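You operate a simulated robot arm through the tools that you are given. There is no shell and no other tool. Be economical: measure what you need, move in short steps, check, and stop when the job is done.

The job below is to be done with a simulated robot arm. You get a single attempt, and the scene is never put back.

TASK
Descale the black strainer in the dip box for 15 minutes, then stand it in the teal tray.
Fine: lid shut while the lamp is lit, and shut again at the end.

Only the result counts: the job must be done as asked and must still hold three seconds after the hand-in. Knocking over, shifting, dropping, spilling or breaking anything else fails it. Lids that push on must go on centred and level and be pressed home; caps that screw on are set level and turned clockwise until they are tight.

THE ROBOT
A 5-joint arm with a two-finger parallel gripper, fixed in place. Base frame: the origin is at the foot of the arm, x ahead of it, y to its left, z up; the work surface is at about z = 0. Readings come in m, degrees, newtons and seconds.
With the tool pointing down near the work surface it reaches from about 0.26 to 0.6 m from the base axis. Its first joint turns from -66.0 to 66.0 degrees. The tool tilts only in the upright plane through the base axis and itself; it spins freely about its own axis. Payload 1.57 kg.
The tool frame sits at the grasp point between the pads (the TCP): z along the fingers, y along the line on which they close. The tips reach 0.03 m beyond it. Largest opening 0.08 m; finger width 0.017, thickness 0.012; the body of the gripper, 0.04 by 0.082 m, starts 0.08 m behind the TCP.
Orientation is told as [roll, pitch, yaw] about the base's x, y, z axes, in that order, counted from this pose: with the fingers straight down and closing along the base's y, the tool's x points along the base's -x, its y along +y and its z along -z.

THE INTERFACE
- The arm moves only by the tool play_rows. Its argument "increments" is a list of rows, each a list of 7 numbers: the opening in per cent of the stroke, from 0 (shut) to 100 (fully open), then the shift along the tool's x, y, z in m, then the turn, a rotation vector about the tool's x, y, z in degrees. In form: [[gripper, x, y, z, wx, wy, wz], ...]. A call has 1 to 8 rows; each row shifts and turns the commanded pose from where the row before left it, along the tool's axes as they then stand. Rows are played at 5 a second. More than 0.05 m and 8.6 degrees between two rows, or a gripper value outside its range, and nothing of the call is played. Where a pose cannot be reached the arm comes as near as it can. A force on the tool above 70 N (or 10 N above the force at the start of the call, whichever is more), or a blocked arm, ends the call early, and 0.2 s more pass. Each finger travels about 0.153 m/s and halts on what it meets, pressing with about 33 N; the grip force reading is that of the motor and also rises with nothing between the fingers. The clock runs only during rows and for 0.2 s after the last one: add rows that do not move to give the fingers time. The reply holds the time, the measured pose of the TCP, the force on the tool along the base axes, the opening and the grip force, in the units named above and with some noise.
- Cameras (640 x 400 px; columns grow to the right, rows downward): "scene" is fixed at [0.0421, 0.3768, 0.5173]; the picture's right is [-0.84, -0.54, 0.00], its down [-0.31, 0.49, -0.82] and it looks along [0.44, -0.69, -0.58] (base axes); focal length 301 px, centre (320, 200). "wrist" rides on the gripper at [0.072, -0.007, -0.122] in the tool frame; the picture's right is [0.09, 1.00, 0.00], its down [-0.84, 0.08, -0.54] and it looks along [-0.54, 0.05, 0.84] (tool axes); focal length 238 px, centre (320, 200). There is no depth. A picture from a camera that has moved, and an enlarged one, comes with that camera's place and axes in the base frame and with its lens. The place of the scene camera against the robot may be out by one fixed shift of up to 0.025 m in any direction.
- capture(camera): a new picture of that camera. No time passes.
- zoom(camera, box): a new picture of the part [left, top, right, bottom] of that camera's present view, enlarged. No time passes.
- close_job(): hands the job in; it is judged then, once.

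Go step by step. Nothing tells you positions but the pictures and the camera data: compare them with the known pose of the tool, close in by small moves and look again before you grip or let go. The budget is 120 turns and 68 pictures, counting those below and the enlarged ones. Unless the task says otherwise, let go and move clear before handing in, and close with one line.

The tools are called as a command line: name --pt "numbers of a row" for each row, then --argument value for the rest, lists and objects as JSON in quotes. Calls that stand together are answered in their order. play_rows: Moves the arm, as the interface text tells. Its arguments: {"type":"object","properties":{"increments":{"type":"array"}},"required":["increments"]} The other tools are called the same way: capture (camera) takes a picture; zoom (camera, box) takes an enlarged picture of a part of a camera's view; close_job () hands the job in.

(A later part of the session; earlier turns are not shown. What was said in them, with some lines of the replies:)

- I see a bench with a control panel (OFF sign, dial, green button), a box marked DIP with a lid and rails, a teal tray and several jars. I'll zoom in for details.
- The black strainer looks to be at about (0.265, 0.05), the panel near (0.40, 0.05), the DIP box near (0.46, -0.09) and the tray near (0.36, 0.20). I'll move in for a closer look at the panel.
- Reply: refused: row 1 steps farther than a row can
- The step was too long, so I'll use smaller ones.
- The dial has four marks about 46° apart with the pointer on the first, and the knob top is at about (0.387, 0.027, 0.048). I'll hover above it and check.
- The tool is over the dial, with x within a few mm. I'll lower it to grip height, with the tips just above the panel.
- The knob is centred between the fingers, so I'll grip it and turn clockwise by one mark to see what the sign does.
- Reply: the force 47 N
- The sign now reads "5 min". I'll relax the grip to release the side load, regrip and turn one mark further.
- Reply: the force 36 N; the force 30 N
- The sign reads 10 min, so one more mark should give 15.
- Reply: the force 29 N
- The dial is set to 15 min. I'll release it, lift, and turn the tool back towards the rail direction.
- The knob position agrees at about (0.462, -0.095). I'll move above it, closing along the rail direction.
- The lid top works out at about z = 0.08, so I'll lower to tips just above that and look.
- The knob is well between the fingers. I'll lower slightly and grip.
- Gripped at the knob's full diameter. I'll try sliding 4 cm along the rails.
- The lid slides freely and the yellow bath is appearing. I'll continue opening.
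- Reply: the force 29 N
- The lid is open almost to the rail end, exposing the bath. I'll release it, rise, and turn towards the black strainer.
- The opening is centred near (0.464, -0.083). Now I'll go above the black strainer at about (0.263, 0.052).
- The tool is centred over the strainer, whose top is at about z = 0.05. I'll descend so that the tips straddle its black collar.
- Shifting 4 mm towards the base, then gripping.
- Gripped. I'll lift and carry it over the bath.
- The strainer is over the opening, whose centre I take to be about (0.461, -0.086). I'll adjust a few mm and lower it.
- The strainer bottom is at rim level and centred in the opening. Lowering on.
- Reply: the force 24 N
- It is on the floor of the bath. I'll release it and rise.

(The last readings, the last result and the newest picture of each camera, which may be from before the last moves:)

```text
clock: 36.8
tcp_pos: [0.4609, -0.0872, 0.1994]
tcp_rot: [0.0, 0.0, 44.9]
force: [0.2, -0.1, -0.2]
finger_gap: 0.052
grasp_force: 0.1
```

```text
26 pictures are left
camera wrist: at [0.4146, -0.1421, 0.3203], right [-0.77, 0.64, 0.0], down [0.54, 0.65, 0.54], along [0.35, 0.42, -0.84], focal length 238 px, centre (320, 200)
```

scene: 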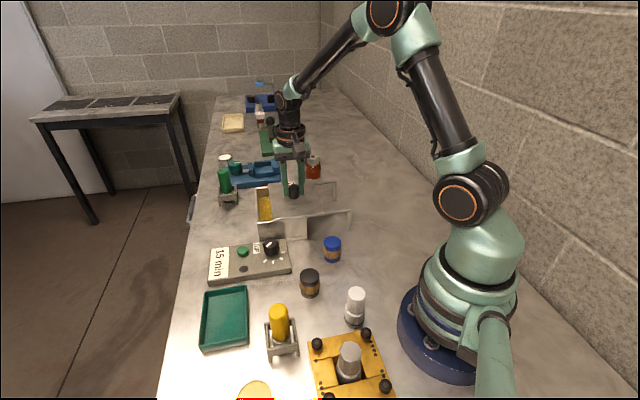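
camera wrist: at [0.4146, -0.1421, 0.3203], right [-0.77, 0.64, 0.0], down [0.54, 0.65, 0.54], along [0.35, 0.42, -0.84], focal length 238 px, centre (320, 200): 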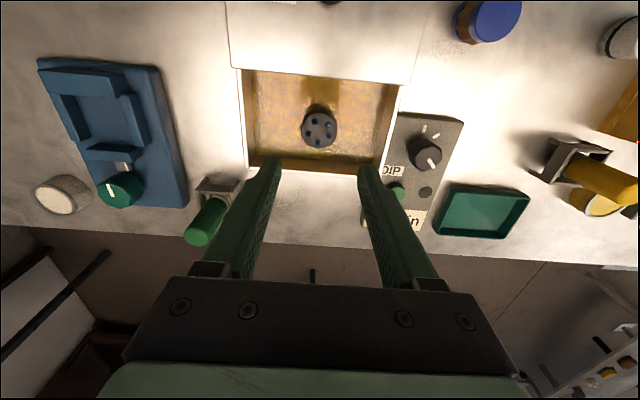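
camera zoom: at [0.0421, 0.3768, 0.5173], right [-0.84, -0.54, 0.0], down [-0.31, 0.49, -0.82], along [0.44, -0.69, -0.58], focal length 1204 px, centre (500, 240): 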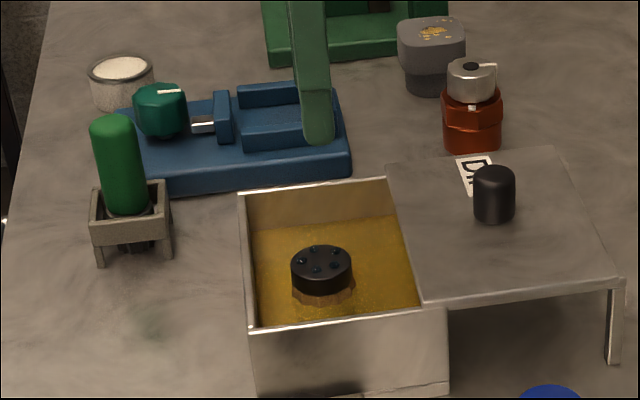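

The strainer stands upright in the bath. Next I'll go back to the lid knob at about (0.3835, -0.165) and shut the lid.

play_rows --pt "85 0.037 0 0 0 0 0" --pt "85 0.037 0 0 0 0 0" --pt "85 0.036 0 0 0 0 0" --pt "85 0 0 0 0 0 8.2" --pt "85 0 0 0 0 0 8.2" --pt "85 0 0 0 0 0 8.2" --pt "85 0 0 0 0 0 8.2" --pt "85 0 0 0 0 0 8.2"

play_rows --pt "85 0 0 0 0 0 8.2" --pt "85 0 0 0 0 0 8.2" --pt "85 0 0 0 0 0 8.2" --pt "85 0 0 0 0 0 8.2" --pt "85 0 0 0 0 0 8.2" --pt "85 0 0 0 0 0 8.0" --pt "85 0 0 0.03 0 0 0" --pt "85 0 0 0 0 0 0"

capture --camera "wrist"

```text
clock: 38.6
tcp_pos: [0.3837, -0.1636, 0.1994]
tcp_rot: [0.0, 0.0, 3.9]
force: [-0.4, -0.2, -0.1]
finger_gap: 0.0681
grasp_force: 0.1
```

```text
clock: 40.4
tcp_pos: [0.3843, -0.164, 0.1693]
tcp_rot: [-0.1, 0.0, -45.1]
force: [0.3, 0.0, 0.2]
finger_gap: 0.0681
grasp_force: 0.0
```

```text
25 pictures are left
camera wrist: at [0.3279, -0.1173, 0.2898], right [0.64, 0.77, 0.0], down [0.65, -0.54, 0.54], along [0.42, -0.35, -0.84], focal length 238 px, centre (320, 200)
```

wrist: 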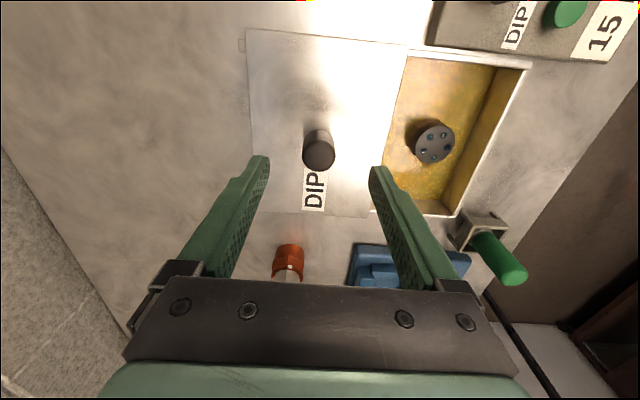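

Aligned as before, so I'll descend to 0.117, grip and slide the lid back.

play_rows --pt "85 0 0 0.03 0 0 0" --pt "85 0 0 0.022 0 0 0" --pt "85 0 0 0 0 0 0" --pt "10 0 0 0 0 0 0" --pt "10 0 0 0 0 0 0" --pt "10 0 0 0 0 0 0" --pt "10 0 0 0 0 0 0"

play_rows --pt "10 0 0.01 0 0 0 0" --pt "10 0 0.018 0 0 0 0" --pt "10 0 0.018 0 0 0 0" --pt "10 0 0.018 0 0 0 0" --pt "10 0 0.018 0 0 0 0" --pt "10 0 0.015 0 0 0 0" --pt "10 0 0 0 0 0 0"

zoom --camera "scene" --box '[190, 150, 370, 270]'

```text
clock: 42.0
tcp_pos: [0.3829, -0.1632, 0.1161]
tcp_rot: [0.0, 0.0, -45.1]
force: [2.0, -2.0, -9.0]
finger_gap: 0.0273
grasp_force: 38.3
```

```text
clock: 43.6
tcp_pos: [0.451, -0.0952, 0.1165]
tcp_rot: [0.0, 0.2, -45.0]
force: [3.7, -2.2, -23.8]
finger_gap: 0.0273
grasp_force: 38.2
```

```text
3.33 times, centred on (280, 210) of scene
camera zoom: at [0.0422, 0.3768, 0.5173], right [-0.84, -0.54, 0.0], down [-0.31, 0.49, -0.82], along [0.44, -0.69, -0.58], focal length 1003 px, centre (453, 167)
```

zoom: 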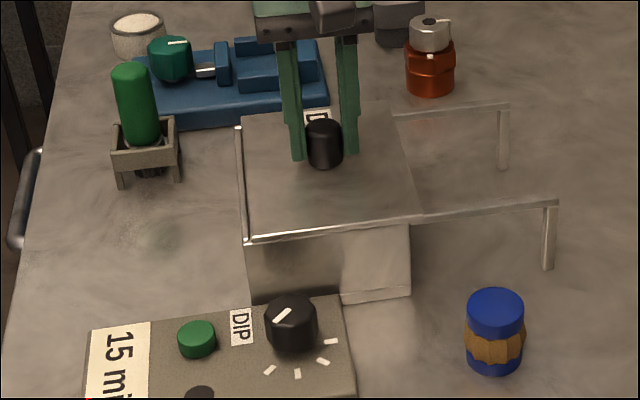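

About 1 cm remains. I'll push gently to the stop.

play_rows --pt "10 0 0.005 0 0 0 0" --pt "10 0 0.003 0 0 0 0" --pt "10 0 0.003 0 0 0 0" --pt "10 0 0 0 0 0 0"

zoom --camera "scene" --box '[190, 150, 370, 270]'

```text
clock: 44.6
tcp_pos: [0.4579, -0.0897, 0.1159]
tcp_rot: [-0.2, 0.3, -45.2]
force: [-13.2, -23.7, -15.5]
finger_gap: 0.0276
grasp_force: 38.0
```

```text
3.33 times, centred on (280, 210) of scene
camera zoom: at [0.0422, 0.3767, 0.5173], right [-0.84, -0.54, 0.0], down [-0.31, 0.49, -0.82], along [0.44, -0.69, -0.58], focal length 1003 px, centre (453, 167)
```

zoom: 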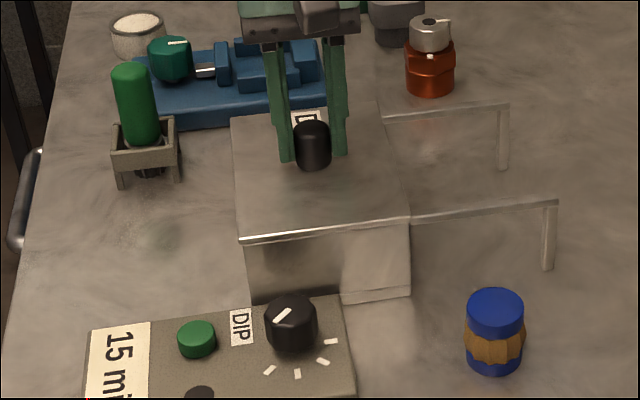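

The lid is shut against its stop. I'll release it and go over the green button at about (0.436, 0.062) with the fingers closed.

play_rows --pt "55 0 -0.0015 0 0 0 0" --pt "55 0 0 0 0 0 0" --pt "55 0 0 -0.03 0 0 0" --pt "55 0 0 -0.03 0 0 0" --pt "0 0.0308 0.023 0 0 0 0" --pt "0 0.0308 0.023 0 0 0 0" --pt "0 0.0308 0.023 0 0 0 0" --pt "0 0.0308 0.023 0 0 0 0"

play_rows --pt "0 0 0 0.04 0 0 0" --pt "0 0 0 0.035 0 0 0" --pt "0 0 0 0 0 0 0"

capture --camera "wrist"

zoom --camera "scene" --box '[200, 170, 320, 290]'

```text
clock: 46.4
tcp_pos: [0.436, 0.0639, 0.1775]
tcp_rot: [0.0, 0.0, -45.2]
force: [-0.5, 0.0, 1.3]
finger_gap: 0.0
grasp_force: 21.4
```

```text
clock: 47.2
tcp_pos: [0.4351, 0.0636, 0.1024]
tcp_rot: [-0.1, -0.1, -45.1]
force: [0.1, -0.7, -0.3]
finger_gap: 0.0002
grasp_force: 21.1
```

```text
22 pictures are left
camera wrist: at [0.3809, 0.1098, 0.2228], right [0.64, 0.77, 0.0], down [0.65, -0.54, 0.54], along [0.42, -0.35, -0.84], focal length 238 px, centre (320, 200)
```

wrist: 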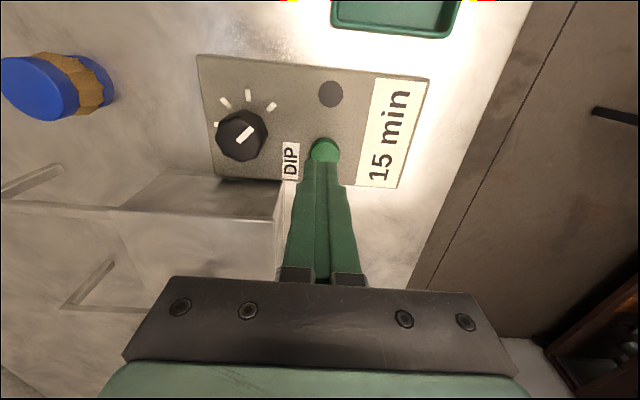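

```text
3.33 times, centred on (260, 230) of scene
camera zoom: at [0.0421, 0.3768, 0.5173], right [-0.84, -0.54, 0.0], down [-0.31, 0.49, -0.82], along [0.44, -0.69, -0.58], focal length 1003 px, centre (520, 100)
```

zoom: 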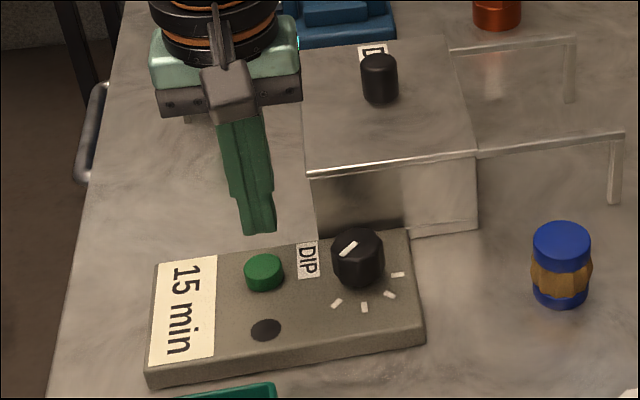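

The button is beneath the tips. I'll lower and press gently.

play_rows --pt "0 0.001 0.002 0.015 0 0 0" --pt "0 0 0 0.01 0 0 0" --pt "0 0 0 0.004 0 0 0" --pt "0 0 0 0.003 0 0 0" --pt "0 0 0 0 0 0 0"

zoom --camera "scene" --box '[200, 190, 320, 290]'

```text
clock: 48.4
tcp_pos: [0.4382, 0.0646, 0.0702]
tcp_rot: [0.0, 0.0, -45.1]
force: [0.0, 0.7, 0.3]
finger_gap: 0.0001
grasp_force: 21.7
```

```text
4.00 times, centred on (260, 240) of scene
camera zoom: at [0.0421, 0.3768, 0.5173], right [-0.84, -0.54, 0.0], down [-0.31, 0.49, -0.82], along [0.44, -0.69, -0.58], focal length 1204 px, centre (560, 40)
```

zoom: 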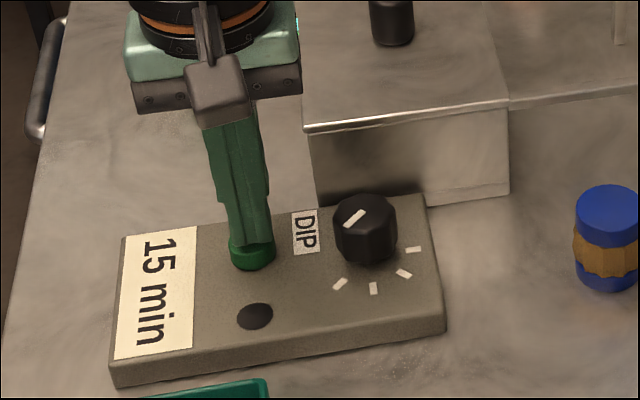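

play_rows --pt "0 0 0 0.002 0 0 0" --pt "0 0 0 0.002 0 0 0" --pt "0 0 0 0.002 0 0 0" --pt "0 0 0 0 0 0 0"

zoom --camera "scene" --box '[200, 190, 320, 290]'

```text
clock: 49.4
tcp_pos: [0.4382, 0.0658, 0.0642]
tcp_rot: [-0.1, 0.0, -45.1]
force: [-0.1, 0.4, -0.1]
finger_gap: 0.0002
grasp_force: 21.1
```

```text
4.00 times, centred on (260, 240) of scene
camera zoom: at [0.0421, 0.3768, 0.5173], right [-0.84, -0.54, 0.0], down [-0.31, 0.49, -0.82], along [0.44, -0.69, -0.58], focal length 1204 px, centre (560, 40)
```

zoom: 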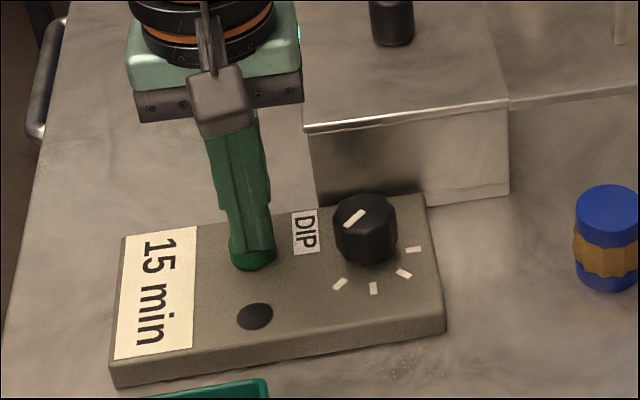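

No contact yet, so I'll continue down in small steps.

play_rows --pt "0 0 0 0.002 0 0 0" --pt "0 0 0 0.002 0 0 0" --pt "0 0 0 0.001 0 0 0" --pt "0 0 0 0 0 0 0"

zoom --camera "scene" --box '[200, 190, 320, 290]'

```text
clock: 50.4
tcp_pos: [0.4386, 0.0657, 0.0595]
tcp_rot: [-0.1, 0.0, -45.1]
force: [-0.7, 0.4, 2.3]
finger_gap: 0.0
grasp_force: 21.2
```

```text
4.00 times, centred on (260, 240) of scene
camera zoom: at [0.0421, 0.3768, 0.5173], right [-0.84, -0.54, 0.0], down [-0.31, 0.49, -0.82], along [0.44, -0.69, -0.58], focal length 1204 px, centre (560, 40)
```

zoom: 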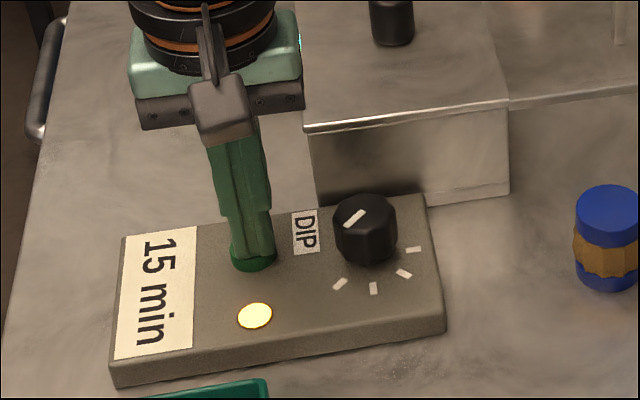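

The lamp is lit. I'll lift and go back over the lid knob while waiting for it to go out.

play_rows --pt "0 0 0 -0.03 0 0 0" --pt "0 0 0 -0.04 0 0 0" --pt "0 0 0 -0.04 0 0 0" --pt "85 -0.0315 -0.024 0 0 0 0" --pt "85 -0.0315 -0.024 0 0 0 0" --pt "85 -0.0315 -0.024 0 0 0 0" --pt "85 -0.0315 -0.024 0 0 0 0" --pt "85 0 0 0 0 0 0"

play_rows --pt "85 0 0 0 0 0 0" --pt "85 0 0 0 0 0 0" --pt "85 0 0 0 0 0 0" --pt "85 0 0 0 0 0 0" --pt "85 0 0 0 0 0 0" --pt "85 0 0 0 0 0 0" --pt "85 0 0 0 0 0 0" --pt "85 0 0 0 0 0 0"

play_rows --pt "85 0 0 0 0 0 0" --pt "85 0 0 0 0 0 0" --pt "85 0 0 0 0 0 0" --pt "85 0 0 0 0 0 0" --pt "85 0 0 0 0 0 0" --pt "85 0 0 0 0 0 0" --pt "85 0 0 0 0 0 0" --pt "85 0 0 0 0 0 0"

play_rows --pt "85 0 0 0 0 0 0" --pt "85 0 0 0 0 0 0" --pt "85 0 0 0 0 0 0" --pt "85 0 0 0 0 0 0" --pt "85 0 0 0 0 0 0" --pt "85 0 0 0 0 0 0" --pt "85 0 0 0 0 0 0" --pt "85 0 0 0 0 0 0"

zoom --camera "scene" --box '[200, 170, 320, 290]'

```text
clock: 52.2
tcp_pos: [0.4594, -0.0916, 0.1688]
tcp_rot: [-0.1, 0.1, -45.0]
force: [0.7, 1.0, -0.2]
finger_gap: 0.068
grasp_force: 0.1
```

```text
clock: 54.0
tcp_pos: [0.4593, -0.092, 0.169]
tcp_rot: [0.0, 0.0, -45.1]
force: [-0.4, -0.9, 0.3]
finger_gap: 0.068
grasp_force: 0.2
```

```text
clock: 55.8
tcp_pos: [0.4595, -0.0911, 0.1696]
tcp_rot: [0.0, 0.0, -45.1]
force: [-0.9, -0.1, -0.4]
finger_gap: 0.0682
grasp_force: 0.1
```

```text
clock: 57.6
tcp_pos: [0.4595, -0.0924, 0.1684]
tcp_rot: [0.0, 0.0, -45.2]
force: [-0.1, -0.3, 0.6]
finger_gap: 0.0683
grasp_force: 0.0
```

```text
3.33 times, centred on (260, 230) of scene
camera zoom: at [0.0421, 0.3768, 0.5173], right [-0.84, -0.54, 0.0], down [-0.31, 0.49, -0.82], along [0.44, -0.69, -0.58], focal length 1003 px, centre (520, 100)
```

zoom: 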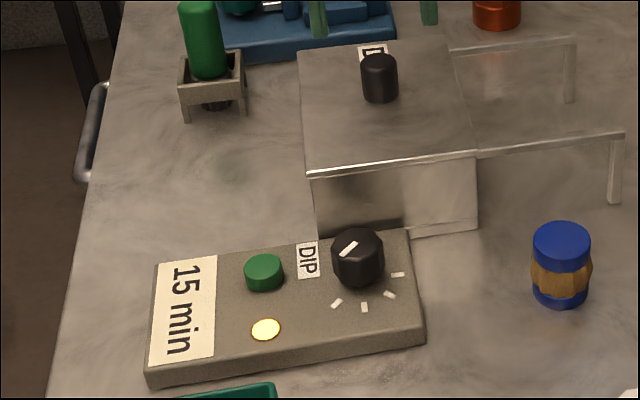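

Still lit. I'll wait longer, perhaps as much as 15 s in all.

play_rows --pt "85 0 0 0 0 0 0" --pt "85 0 0 0 0 0 0" --pt "85 0 0 0 0 0 0" --pt "85 0 0 0 0 0 0" --pt "85 0 0 0 0 0 0" --pt "85 0 0 0 0 0 0" --pt "85 0 0 0 0 0 0" --pt "85 0 0 0 0 0 0"

play_rows --pt "85 0 0 0 0 0 0" --pt "85 0 0 0 0 0 0" --pt "85 0 0 0 0 0 0" --pt "85 0 0 0 0 0 0" --pt "85 0 0 0 0 0 0" --pt "85 0 0 0 0 0 0" --pt "85 0 0 0 0 0 0" --pt "85 0 0 0 0 0 0"

play_rows --pt "85 0 0 0 0 0 0" --pt "85 0 0 0 0 0 0" --pt "85 0 0 0 0 0 0" --pt "85 0 0 0 0 0 0" --pt "85 0 0 0 0 0 0" --pt "85 0 0 0 0 0 0" --pt "85 0 0 0 0 0 0" --pt "85 0 0 0 0 0 0"

play_rows --pt "85 0 0 0 0 0 0" --pt "85 0 0 0 0 0 0" --pt "85 0 0 0 0 0 0" --pt "85 0 0 0 0 0 0" --pt "85 0 0 0 0 0 0" --pt "85 0 0 0 0 0 0" --pt "85 0 0 0 0 0 0" --pt "85 0 0 0 0 0 0"

play_rows --pt "85 0 0 0 0 0 0" --pt "85 0 0 0 0 0 0" --pt "85 0 0 0 0 0 0" --pt "85 0 0 0 0 0 0" --pt "85 0 0 0 0 0 0" --pt "85 0 0 0 0 0 0" --pt "85 0 0 0 0 0 0" --pt "85 0 0 0 0 0 0"

zoom --camera "scene" --box '[200, 170, 320, 290]'

```text
clock: 59.4
tcp_pos: [0.4593, -0.093, 0.1694]
tcp_rot: [0.1, 0.1, -45.1]
force: [0.3, -0.7, -0.5]
finger_gap: 0.0681
grasp_force: 0.1
```

```text
clock: 61.2
tcp_pos: [0.4596, -0.0917, 0.1683]
tcp_rot: [0.0, 0.0, -45.2]
force: [0.4, 0.5, -0.4]
finger_gap: 0.0682
grasp_force: 0.0
```

```text
clock: 63.0
tcp_pos: [0.4588, -0.0916, 0.1686]
tcp_rot: [0.0, 0.1, -45.1]
force: [-0.7, -0.1, -0.1]
finger_gap: 0.0679
grasp_force: 0.1
```

```text
clock: 64.8
tcp_pos: [0.4594, -0.0917, 0.1705]
tcp_rot: [0.0, 0.0, -45.1]
force: [0.3, 0.2, 0.0]
finger_gap: 0.0682
grasp_force: 0.1
```

```text
clock: 66.6
tcp_pos: [0.4584, -0.0923, 0.1685]
tcp_rot: [-0.1, 0.1, -45.1]
force: [-0.4, -0.5, -0.1]
finger_gap: 0.0679
grasp_force: 0.1
```

```text
3.33 times, centred on (260, 230) of scene
camera zoom: at [0.0421, 0.3768, 0.5173], right [-0.84, -0.54, 0.0], down [-0.31, 0.49, -0.82], along [0.44, -0.69, -0.58], focal length 1003 px, centre (520, 100)
```

zoom: 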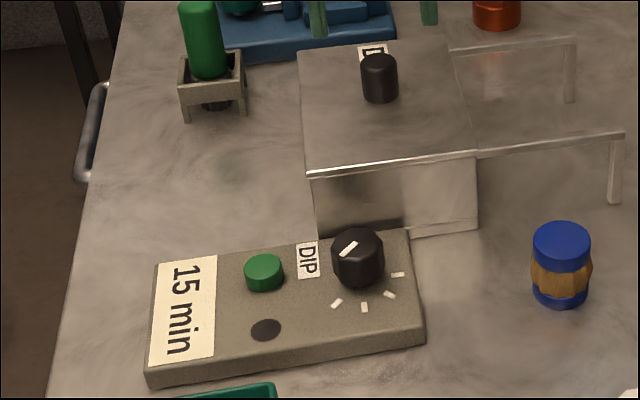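

The lamp is out. I'll grip the knob again and open the lid.

play_rows --pt "85 0.001 0 0.03 0 0 0" --pt "85 0 0 0.022 0 0 0" --pt "85 0 0 0 0 0 0" --pt "10 0 0 0 0 0 0" --pt "10 0 0 0 0 0 0" --pt "10 0 0 0 0 0 0" --pt "10 0 0 0 0 0 0"

play_rows --pt "10 0 -0.01 0 0 0 0" --pt "10 0 -0.016 0 0 0 0" --pt "10 0 -0.016 0 0 0 0" --pt "10 0 -0.016 0 0 0 0" --pt "10 0 -0.016 0 0 0 0" --pt "10 0 -0.016 0 0 0 0" --pt "10 0 -0.014 0 0 0 0" --pt "10 0 0 0 0 0 0"

play_rows --pt "60 0 0 0 0 0 0" --pt "60 0 0 0 0 0 0" --pt "60 0 0 -0.03 0 0 0" --pt "60 0 0 -0.03 0 0 0" --pt "60 0 0 -0.03 0 0 0" --pt "60 0 0 0 0 0 0"

zoom --camera "scene" --box '[190, 150, 370, 290]'

```text
clock: 68.2
tcp_pos: [0.4583, -0.0914, 0.1177]
tcp_rot: [-0.1, 0.0, -45.2]
force: [1.3, -1.0, -6.2]
finger_gap: 0.0275
grasp_force: 38.1
```

```text
clock: 70.0
tcp_pos: [0.3846, -0.1654, 0.1173]
tcp_rot: [0.1, -0.1, -45.1]
force: [6.8, -9.1, -17.4]
finger_gap: 0.0274
grasp_force: 37.4
```

```text
clock: 71.4
tcp_pos: [0.3851, -0.1644, 0.2089]
tcp_rot: [0.0, 0.1, -45.2]
force: [0.4, 0.1, 0.4]
finger_gap: 0.048
grasp_force: 0.0
```

```text
2.86 times, centred on (280, 220) of scene
camera zoom: at [0.0421, 0.3768, 0.5173], right [-0.84, -0.54, 0.0], down [-0.31, 0.49, -0.82], along [0.44, -0.69, -0.58], focal length 860 px, centre (434, 143)
```

zoom: 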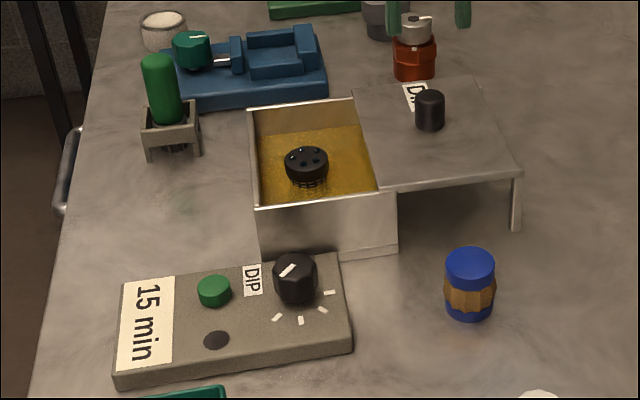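

The scale has gone from the strainer. I'll move above it and turn to the yaw used for placing.

play_rows --pt "70 0 0.037 0 0 0 0" --pt "70 0 0.036 0 0 0 0" --pt "70 0 0.036 0 0 0 0" --pt "70 0 0 0 0 0 -8.2" --pt "70 0 0 0 0 0 -8.2" --pt "70 0 0 0 0 0 -8.2" --pt "70 0 0 0 0 0 -8.2" --pt "70 0 0 0 0 0 -8.2"

play_rows --pt "70 0 0 0 0 0 -8.2" --pt "70 0 0 0 0 0 -8.2" --pt "70 0 0 0 0 0 -8.2" --pt "70 0 0 0 0 0 -8.2" --pt "70 0 0 0 0 0 -8.2" --pt "70 0 0 0 0 0 -8.2" --pt "70 0 0 0.03 0 0 0" --pt "70 0 0 0.02 0 0 0"

capture --camera "wrist"

```text
clock: 73.2
tcp_pos: [0.4608, -0.0884, 0.2079]
tcp_rot: [0.0, 0.1, -3.9]
force: [0.0, 0.1, 0.2]
finger_gap: 0.0562
grasp_force: 0.0
```

```text
clock: 75.0
tcp_pos: [0.4617, -0.0882, 0.1584]
tcp_rot: [0.1, 0.1, 45.3]
force: [0.0, -0.1, 0.3]
finger_gap: 0.0561
grasp_force: 0.0
```

```text
14 pictures are left
camera wrist: at [0.4153, -0.1434, 0.2788], right [-0.77, 0.64, 0.0], down [0.53, 0.65, 0.54], along [0.35, 0.42, -0.84], focal length 238 px, centre (320, 200)
```

wrist: 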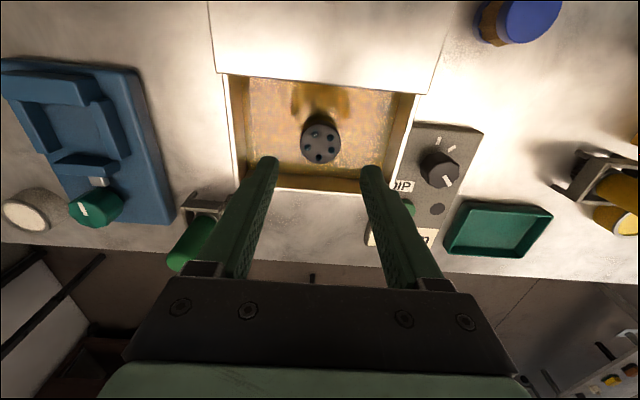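

Aligned with the strainer, so I'll descend and grip.

play_rows --pt "70 -0.0015 0 0.03 0 0 0" --pt "70 0 0 0.03 0 0 0" --pt "70 0 0 0.02 0 0 0" --pt "70 0 0 0.009 0 0 0" --pt "70 0 0 0 0 0 0" --pt "25 0 0 0 0 0 0" --pt "25 0 0 0 0 0 0" --pt "25 0 0 0 0 0 0"

play_rows --pt "20 0 0 -0.02 0 0 0" --pt "20 0 0 -0.03 0 0 0" --pt "20 0 0 -0.03 0 0 0" --pt "20 0 0 -0.03 0 0 0" --pt "20 0 0 -0.03 0 0 0" --pt "20 0 0 0 0 0 0"

capture --camera "scene"

```text
clock: 76.8
tcp_pos: [0.4612, -0.0866, 0.0695]
tcp_rot: [0.0, 0.0, 45.1]
force: [-0.2, 0.0, 0.2]
finger_gap: 0.0379
grasp_force: 33.1
```

```text
clock: 78.2
tcp_pos: [0.4613, -0.0853, 0.209]
tcp_rot: [0.0, 0.0, 45.1]
force: [0.2, -0.1, -0.2]
finger_gap: 0.0381
grasp_force: 32.6
```

```text
13 pictures are left
```

scene: 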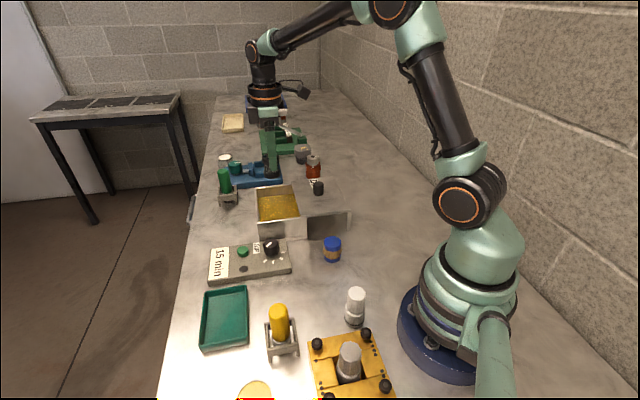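

The strainer is held and out of the bath. I'll carry it over the teal tray, centred at about (0.361, 0.193).

play_rows --pt "20 -0.018 0.0381 0 0 0 0" --pt "20 -0.018 0.0381 0 0 0 0" --pt "20 -0.018 0.0381 0 0 0 0" --pt "20 -0.018 0.0381 0 0 0 0" --pt "20 -0.018 0.0381 0 0 0 0" --pt "20 -0.018 0.0381 0 0 0 0" --pt "20 -0.018 0.0381 0 0 0 0" --pt "20 0 0 0 0 0 0"

play_rows --pt "20 0 0 0.03 0 0 0" --pt "20 0 0 0.03 0 0 0" --pt "20 0 0 0.02 0 0 0" --pt "20 0 0 0 0 0 0"

capture --camera "wrist"

zoom --camera "scene" --box '[170, 230, 320, 370]'

```text
clock: 80.0
tcp_pos: [0.3628, 0.1919, 0.2095]
tcp_rot: [0.1, -0.1, 45.1]
force: [0.0, 0.7, -0.9]
finger_gap: 0.0378
grasp_force: 32.8
```

```text
clock: 81.0
tcp_pos: [0.3624, 0.191, 0.1281]
tcp_rot: [-0.1, 0.0, 45.1]
force: [-0.5, 0.4, -0.3]
finger_gap: 0.0377
grasp_force: 32.9
```

```text
12 pictures are left
camera wrist: at [0.3156, 0.1362, 0.2487], right [-0.77, 0.64, 0.0], down [0.54, 0.65, 0.54], along [0.35, 0.42, -0.84], focal length 238 px, centre (320, 200)
```

wrist: 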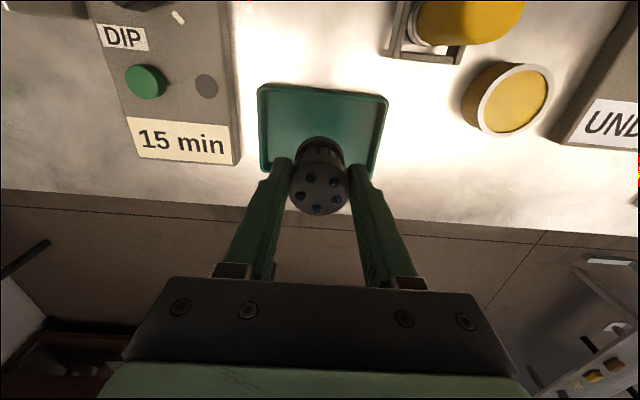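

```text
2.86 times, centred on (245, 300) of scene
camera zoom: at [0.0421, 0.3768, 0.5173], right [-0.84, -0.54, 0.0], down [-0.31, 0.49, -0.82], along [0.44, -0.69, -0.58], focal length 860 px, centre (534, -86)
```

zoom: 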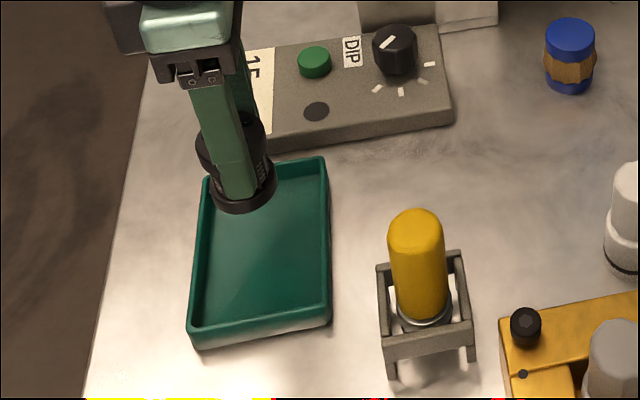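

The tray centre checks out at (0.3615, 0.1945). I'll lower the strainer to the tray floor.

play_rows --pt "20 -0.0018 0.003 0.02 0 0 0" --pt "20 0 0 0.02 0 0 0" --pt "20 0 0 0.01 0 0 0" --pt "20 0 0 0.005 0 0 0" --pt "20 0 0 0 0 0 0"

play_rows --pt "20 0 0 0.003 0 0 0" --pt "20 0 0 0.002 0 0 0" --pt "20 0 0 0 0 0 0"

```text
clock: 82.2
tcp_pos: [0.3617, 0.1948, 0.0724]
tcp_rot: [0.0, 0.0, 45.1]
force: [-0.2, 0.8, -0.8]
finger_gap: 0.0378
grasp_force: 32.7
```

```text
clock: 83.0
tcp_pos: [0.3623, 0.1955, 0.0681]
tcp_rot: [-0.1, 0.0, 45.1]
force: [0.1, 0.1, -0.6]
finger_gap: 0.0378
grasp_force: 32.7
```

play_rows --pt "20 0 0 0.0015 0 0 0" --pt "20 0 0 0.0015 0 0 0" --pt "20 0 0 0 0 0 0"

```text
clock: 83.8
tcp_pos: [0.3606, 0.1957, 0.0655]
tcp_rot: [-0.1, 0.0, 45.1]
force: [-0.5, -0.6, -0.4]
finger_gap: 0.038
grasp_force: 32.5
```

play_rows --pt "20 0 0 0.001 0 0 0" --pt "20 0 0 0.001 0 0 0" --pt "20 0 0 0 0 0 0"

zoom --camera "scene" --box '[190, 270, 270, 360]'

```text
clock: 84.6
tcp_pos: [0.3613, 0.1933, 0.0629]
tcp_rot: [0.1, 0.1, 45.2]
force: [0.1, 0.3, -1.1]
finger_gap: 0.0377
grasp_force: 32.9
```

```text
4.44 times, centred on (230, 315) of scene
camera zoom: at [0.0421, 0.3768, 0.5173], right [-0.84, -0.54, 0.0], down [-0.31, 0.49, -0.82], along [0.44, -0.69, -0.58], focal length 1338 px, centre (720, -311)
```

zoom: 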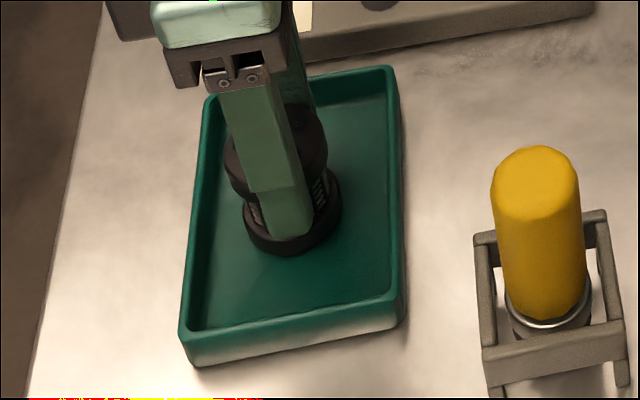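

play_rows --pt "20 0 0 0.001 0 0 0" --pt "20 0 0 0.001 0 0 0" --pt "20 0 0 0.001 0 0 0" --pt "20 0 0 0 0 0 0"

```text
clock: 85.6
tcp_pos: [0.362, 0.1936, 0.061]
tcp_rot: [0.0, 0.0, 45.2]
force: [-1.0, 0.1, 5.7]
finger_gap: 0.038
grasp_force: 33.0
```

Contact with the tray floor. I'll release it and rise straight up.

play_rows --pt "35 0 0 0 0 0 0" --pt "60 0 0 0 0 0 0" --pt "70 0 0 0 0 0 0" --pt "70 0 0 -0.03 0 0 0" --pt "70 0 0 -0.04 0 0 0" --pt "70 0 0 -0.04 0 0 0" --pt "70 0 0 -0.03 0 0 0" --pt "70 0 0 0 0 0 0"

zoom --camera "scene" --box '[170, 170, 370, 370]'

```text
clock: 87.4
tcp_pos: [0.3628, 0.1949, 0.2018]
tcp_rot: [0.1, 0.1, 45.1]
force: [-1.2, 0.6, -0.4]
finger_gap: 0.0561
grasp_force: 0.1
```

```text
2.00 times, centred on (270, 270) of scene
camera zoom: at [0.0421, 0.3768, 0.5173], right [-0.84, -0.54, 0.0], down [-0.31, 0.49, -0.82], along [0.44, -0.69, -0.58], focal length 602 px, centre (420, 60)
```

zoom: 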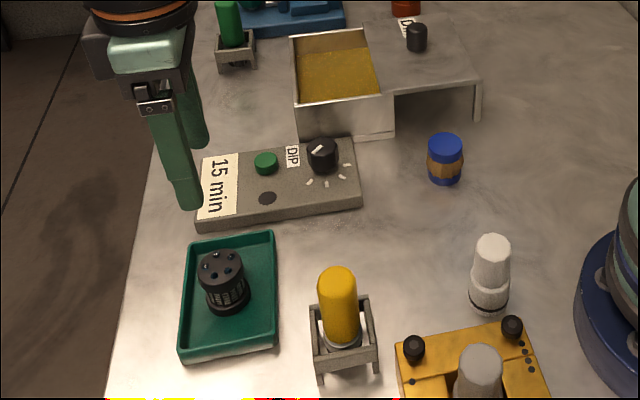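

The strainer stands upright in the tray. Now I'll go back to the lid to shut it.

play_rows --pt "85 0.0299 -0.03375 0 0 0 0" --pt "85 0.0299 -0.03375 0 0 0 0" --pt "85 0.0299 -0.03375 0 0 0 0" --pt "85 0.0299 -0.03375 0 0 0 0" --pt "85 0.0299 -0.03375 0 0 0 0" --pt "85 0.0299 -0.03375 0 0 0 0" --pt "85 0.0299 -0.03375 0 0 0 0" --pt "85 0.0297 -0.03375 0 0 0 0"

play_rows --pt "85 0 0 0 0 0 8.2" --pt "85 0 0 0 0 0 8.2" --pt "85 0 0 0 0 0 8.2" --pt "85 0 0 0 0 0 8.2" --pt "85 0 0 0 0 0 8.2" --pt "85 0 0 0 0 0 8.2" --pt "85 0 0 0 0 0 8.2" --pt "85 0 0 0 0 0 8.2"

play_rows --pt "85 0 0 0 0 0 8.2" --pt "85 0 0 0 0 0 8.2" --pt "85 0 0 0 0 0 8.2" --pt "85 0 0 0.03 0 0 0" --pt "85 0 0 0 0 0 0"

capture --camera "wrist"

```text
clock: 89.2
tcp_pos: [0.3826, -0.1668, 0.1993]
tcp_rot: [0.1, 0.0, 45.1]
force: [0.9, 0.4, -0.2]
finger_gap: 0.068
grasp_force: 0.1
```

```text
clock: 91.0
tcp_pos: [0.3842, -0.1665, 0.1999]
tcp_rot: [0.0, 0.0, -20.6]
force: [0.5, -0.3, -0.1]
finger_gap: 0.0682
grasp_force: 0.1
```

```text
clock: 92.2
tcp_pos: [0.384, -0.1657, 0.1698]
tcp_rot: [0.0, 0.0, -45.1]
force: [-1.1, 0.5, 0.4]
finger_gap: 0.0682
grasp_force: 0.1
```

```text
8 pictures are left
camera wrist: at [0.3286, -0.1186, 0.2911], right [0.64, 0.77, 0.0], down [0.65, -0.54, 0.54], along [0.42, -0.35, -0.84], focal length 238 px, centre (320, 200)
```

wrist: 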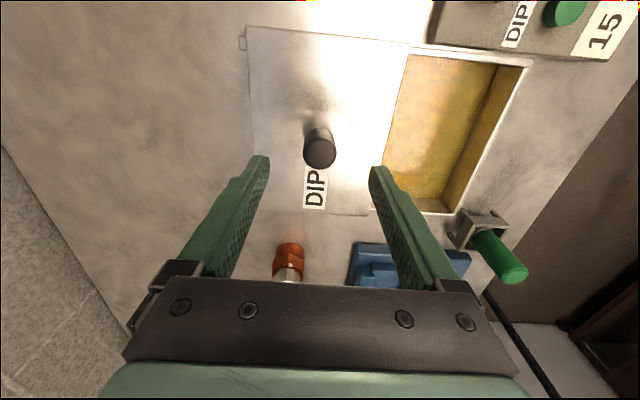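

Same alignment as before, so I'll grip and slide the lid shut.

play_rows --pt "85 0 0 0.03 0 0 0" --pt "85 0 0 0.022 0 0 0" --pt "85 0 0 0 0 0 0" --pt "10 0 0 0 0 0 0" --pt "10 0 0 0 0 0 0" --pt "10 0 0 0 0 0 0" --pt "10 0 0 0 0 0 0"

play_rows --pt "10 0 0.01 0 0 0 0" --pt "10 0 0.018 0 0 0 0" --pt "10 0 0.018 0 0 0 0" --pt "10 0 0.018 0 0 0 0" --pt "10 0 0.018 0 0 0 0" --pt "10 0 0.015 0 0 0 0" --pt "10 0 0 0 0 0 0"

play_rows --pt "10 0 0.005 0 0 0 0" --pt "10 0 0.003 0 0 0 0" --pt "10 0 0.003 0 0 0 0" --pt "10 0 0 0 0 0 0"

```text
clock: 93.8
tcp_pos: [0.3839, -0.1652, 0.119]
tcp_rot: [-0.1, 0.0, -45.1]
force: [3.9, -2.5, -7.2]
finger_gap: 0.0273
grasp_force: 38.0
```

```text
clock: 95.4
tcp_pos: [0.4535, -0.0974, 0.1187]
tcp_rot: [0.0, 0.1, -44.9]
force: [-11.4, 11.1, 8.3]
finger_gap: 0.0271
grasp_force: 38.0
```

```text
clock: 96.4
tcp_pos: [0.4588, -0.0908, 0.118]
tcp_rot: [-0.2, 0.3, -45.3]
force: [-22.8, -6.7, 14.3]
finger_gap: 0.0274
grasp_force: 37.6
```

The lid is at its stop at the same place as before. I'll release, rise and check.

play_rows --pt "55 0 -0.001 0 0 0 0" --pt "60 0 0 0 0 0 0" --pt "60 0 0 -0.03 0 0 0" --pt "60 0 0 -0.04 0 0 0" --pt "60 0 0 -0.04 0 0 0" --pt "60 0 0 -0.03 0 0 0" --pt "60 0 0 0 0 0 0"

zoom --camera "scene" --box '[180, 150, 370, 270]'

capture --camera "scene"

capture --camera "wrist"

```text
clock: 98.0
tcp_pos: [0.4607, -0.0899, 0.2587]
tcp_rot: [0.0, 0.0, -45.1]
force: [-0.9, 0.5, 0.9]
finger_gap: 0.0479
grasp_force: 0.0
```

```text
3.33 times, centred on (275, 210) of scene
camera zoom: at [0.0421, 0.3768, 0.5173], right [-0.84, -0.54, 0.0], down [-0.31, 0.49, -0.82], along [0.44, -0.69, -0.58], focal length 1003 px, centre (470, 167)
```

zoom: 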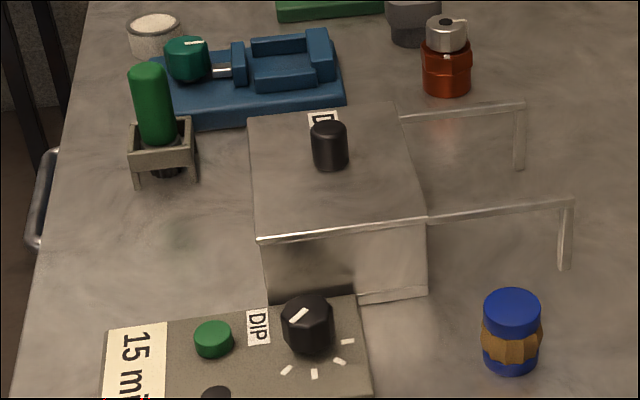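

```text
6 pictures are left
```

scene: 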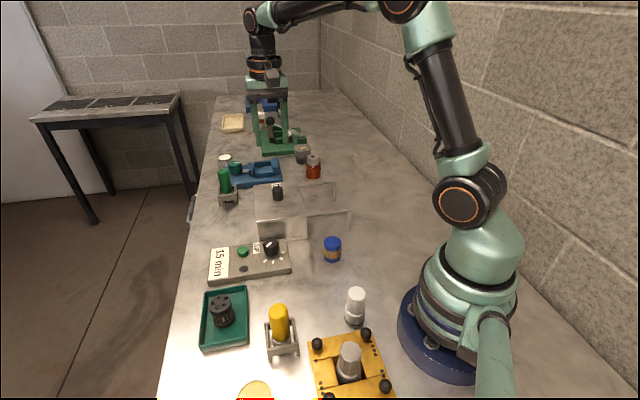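

```text
5 pictures are left
camera wrist: at [0.4048, -0.0439, 0.3809], right [0.64, 0.77, 0.0], down [0.65, -0.54, 0.54], along [0.42, -0.35, -0.84], focal length 238 px, centre (320, 200)
```

wrist: 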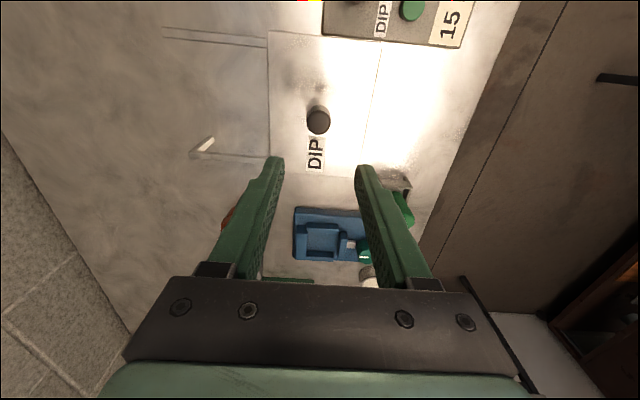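

The lid is fully shut, the lamp is out, the strainer stands in the teal tray, and everything else is as it was. I'm handing the job in.

close_job

```text
The job is handed in.
```

The black strainer was descaled for 15 minutes with the lid shut while the lamp was lit. It now stands in the teal tray, and the dip box lid is shut again.
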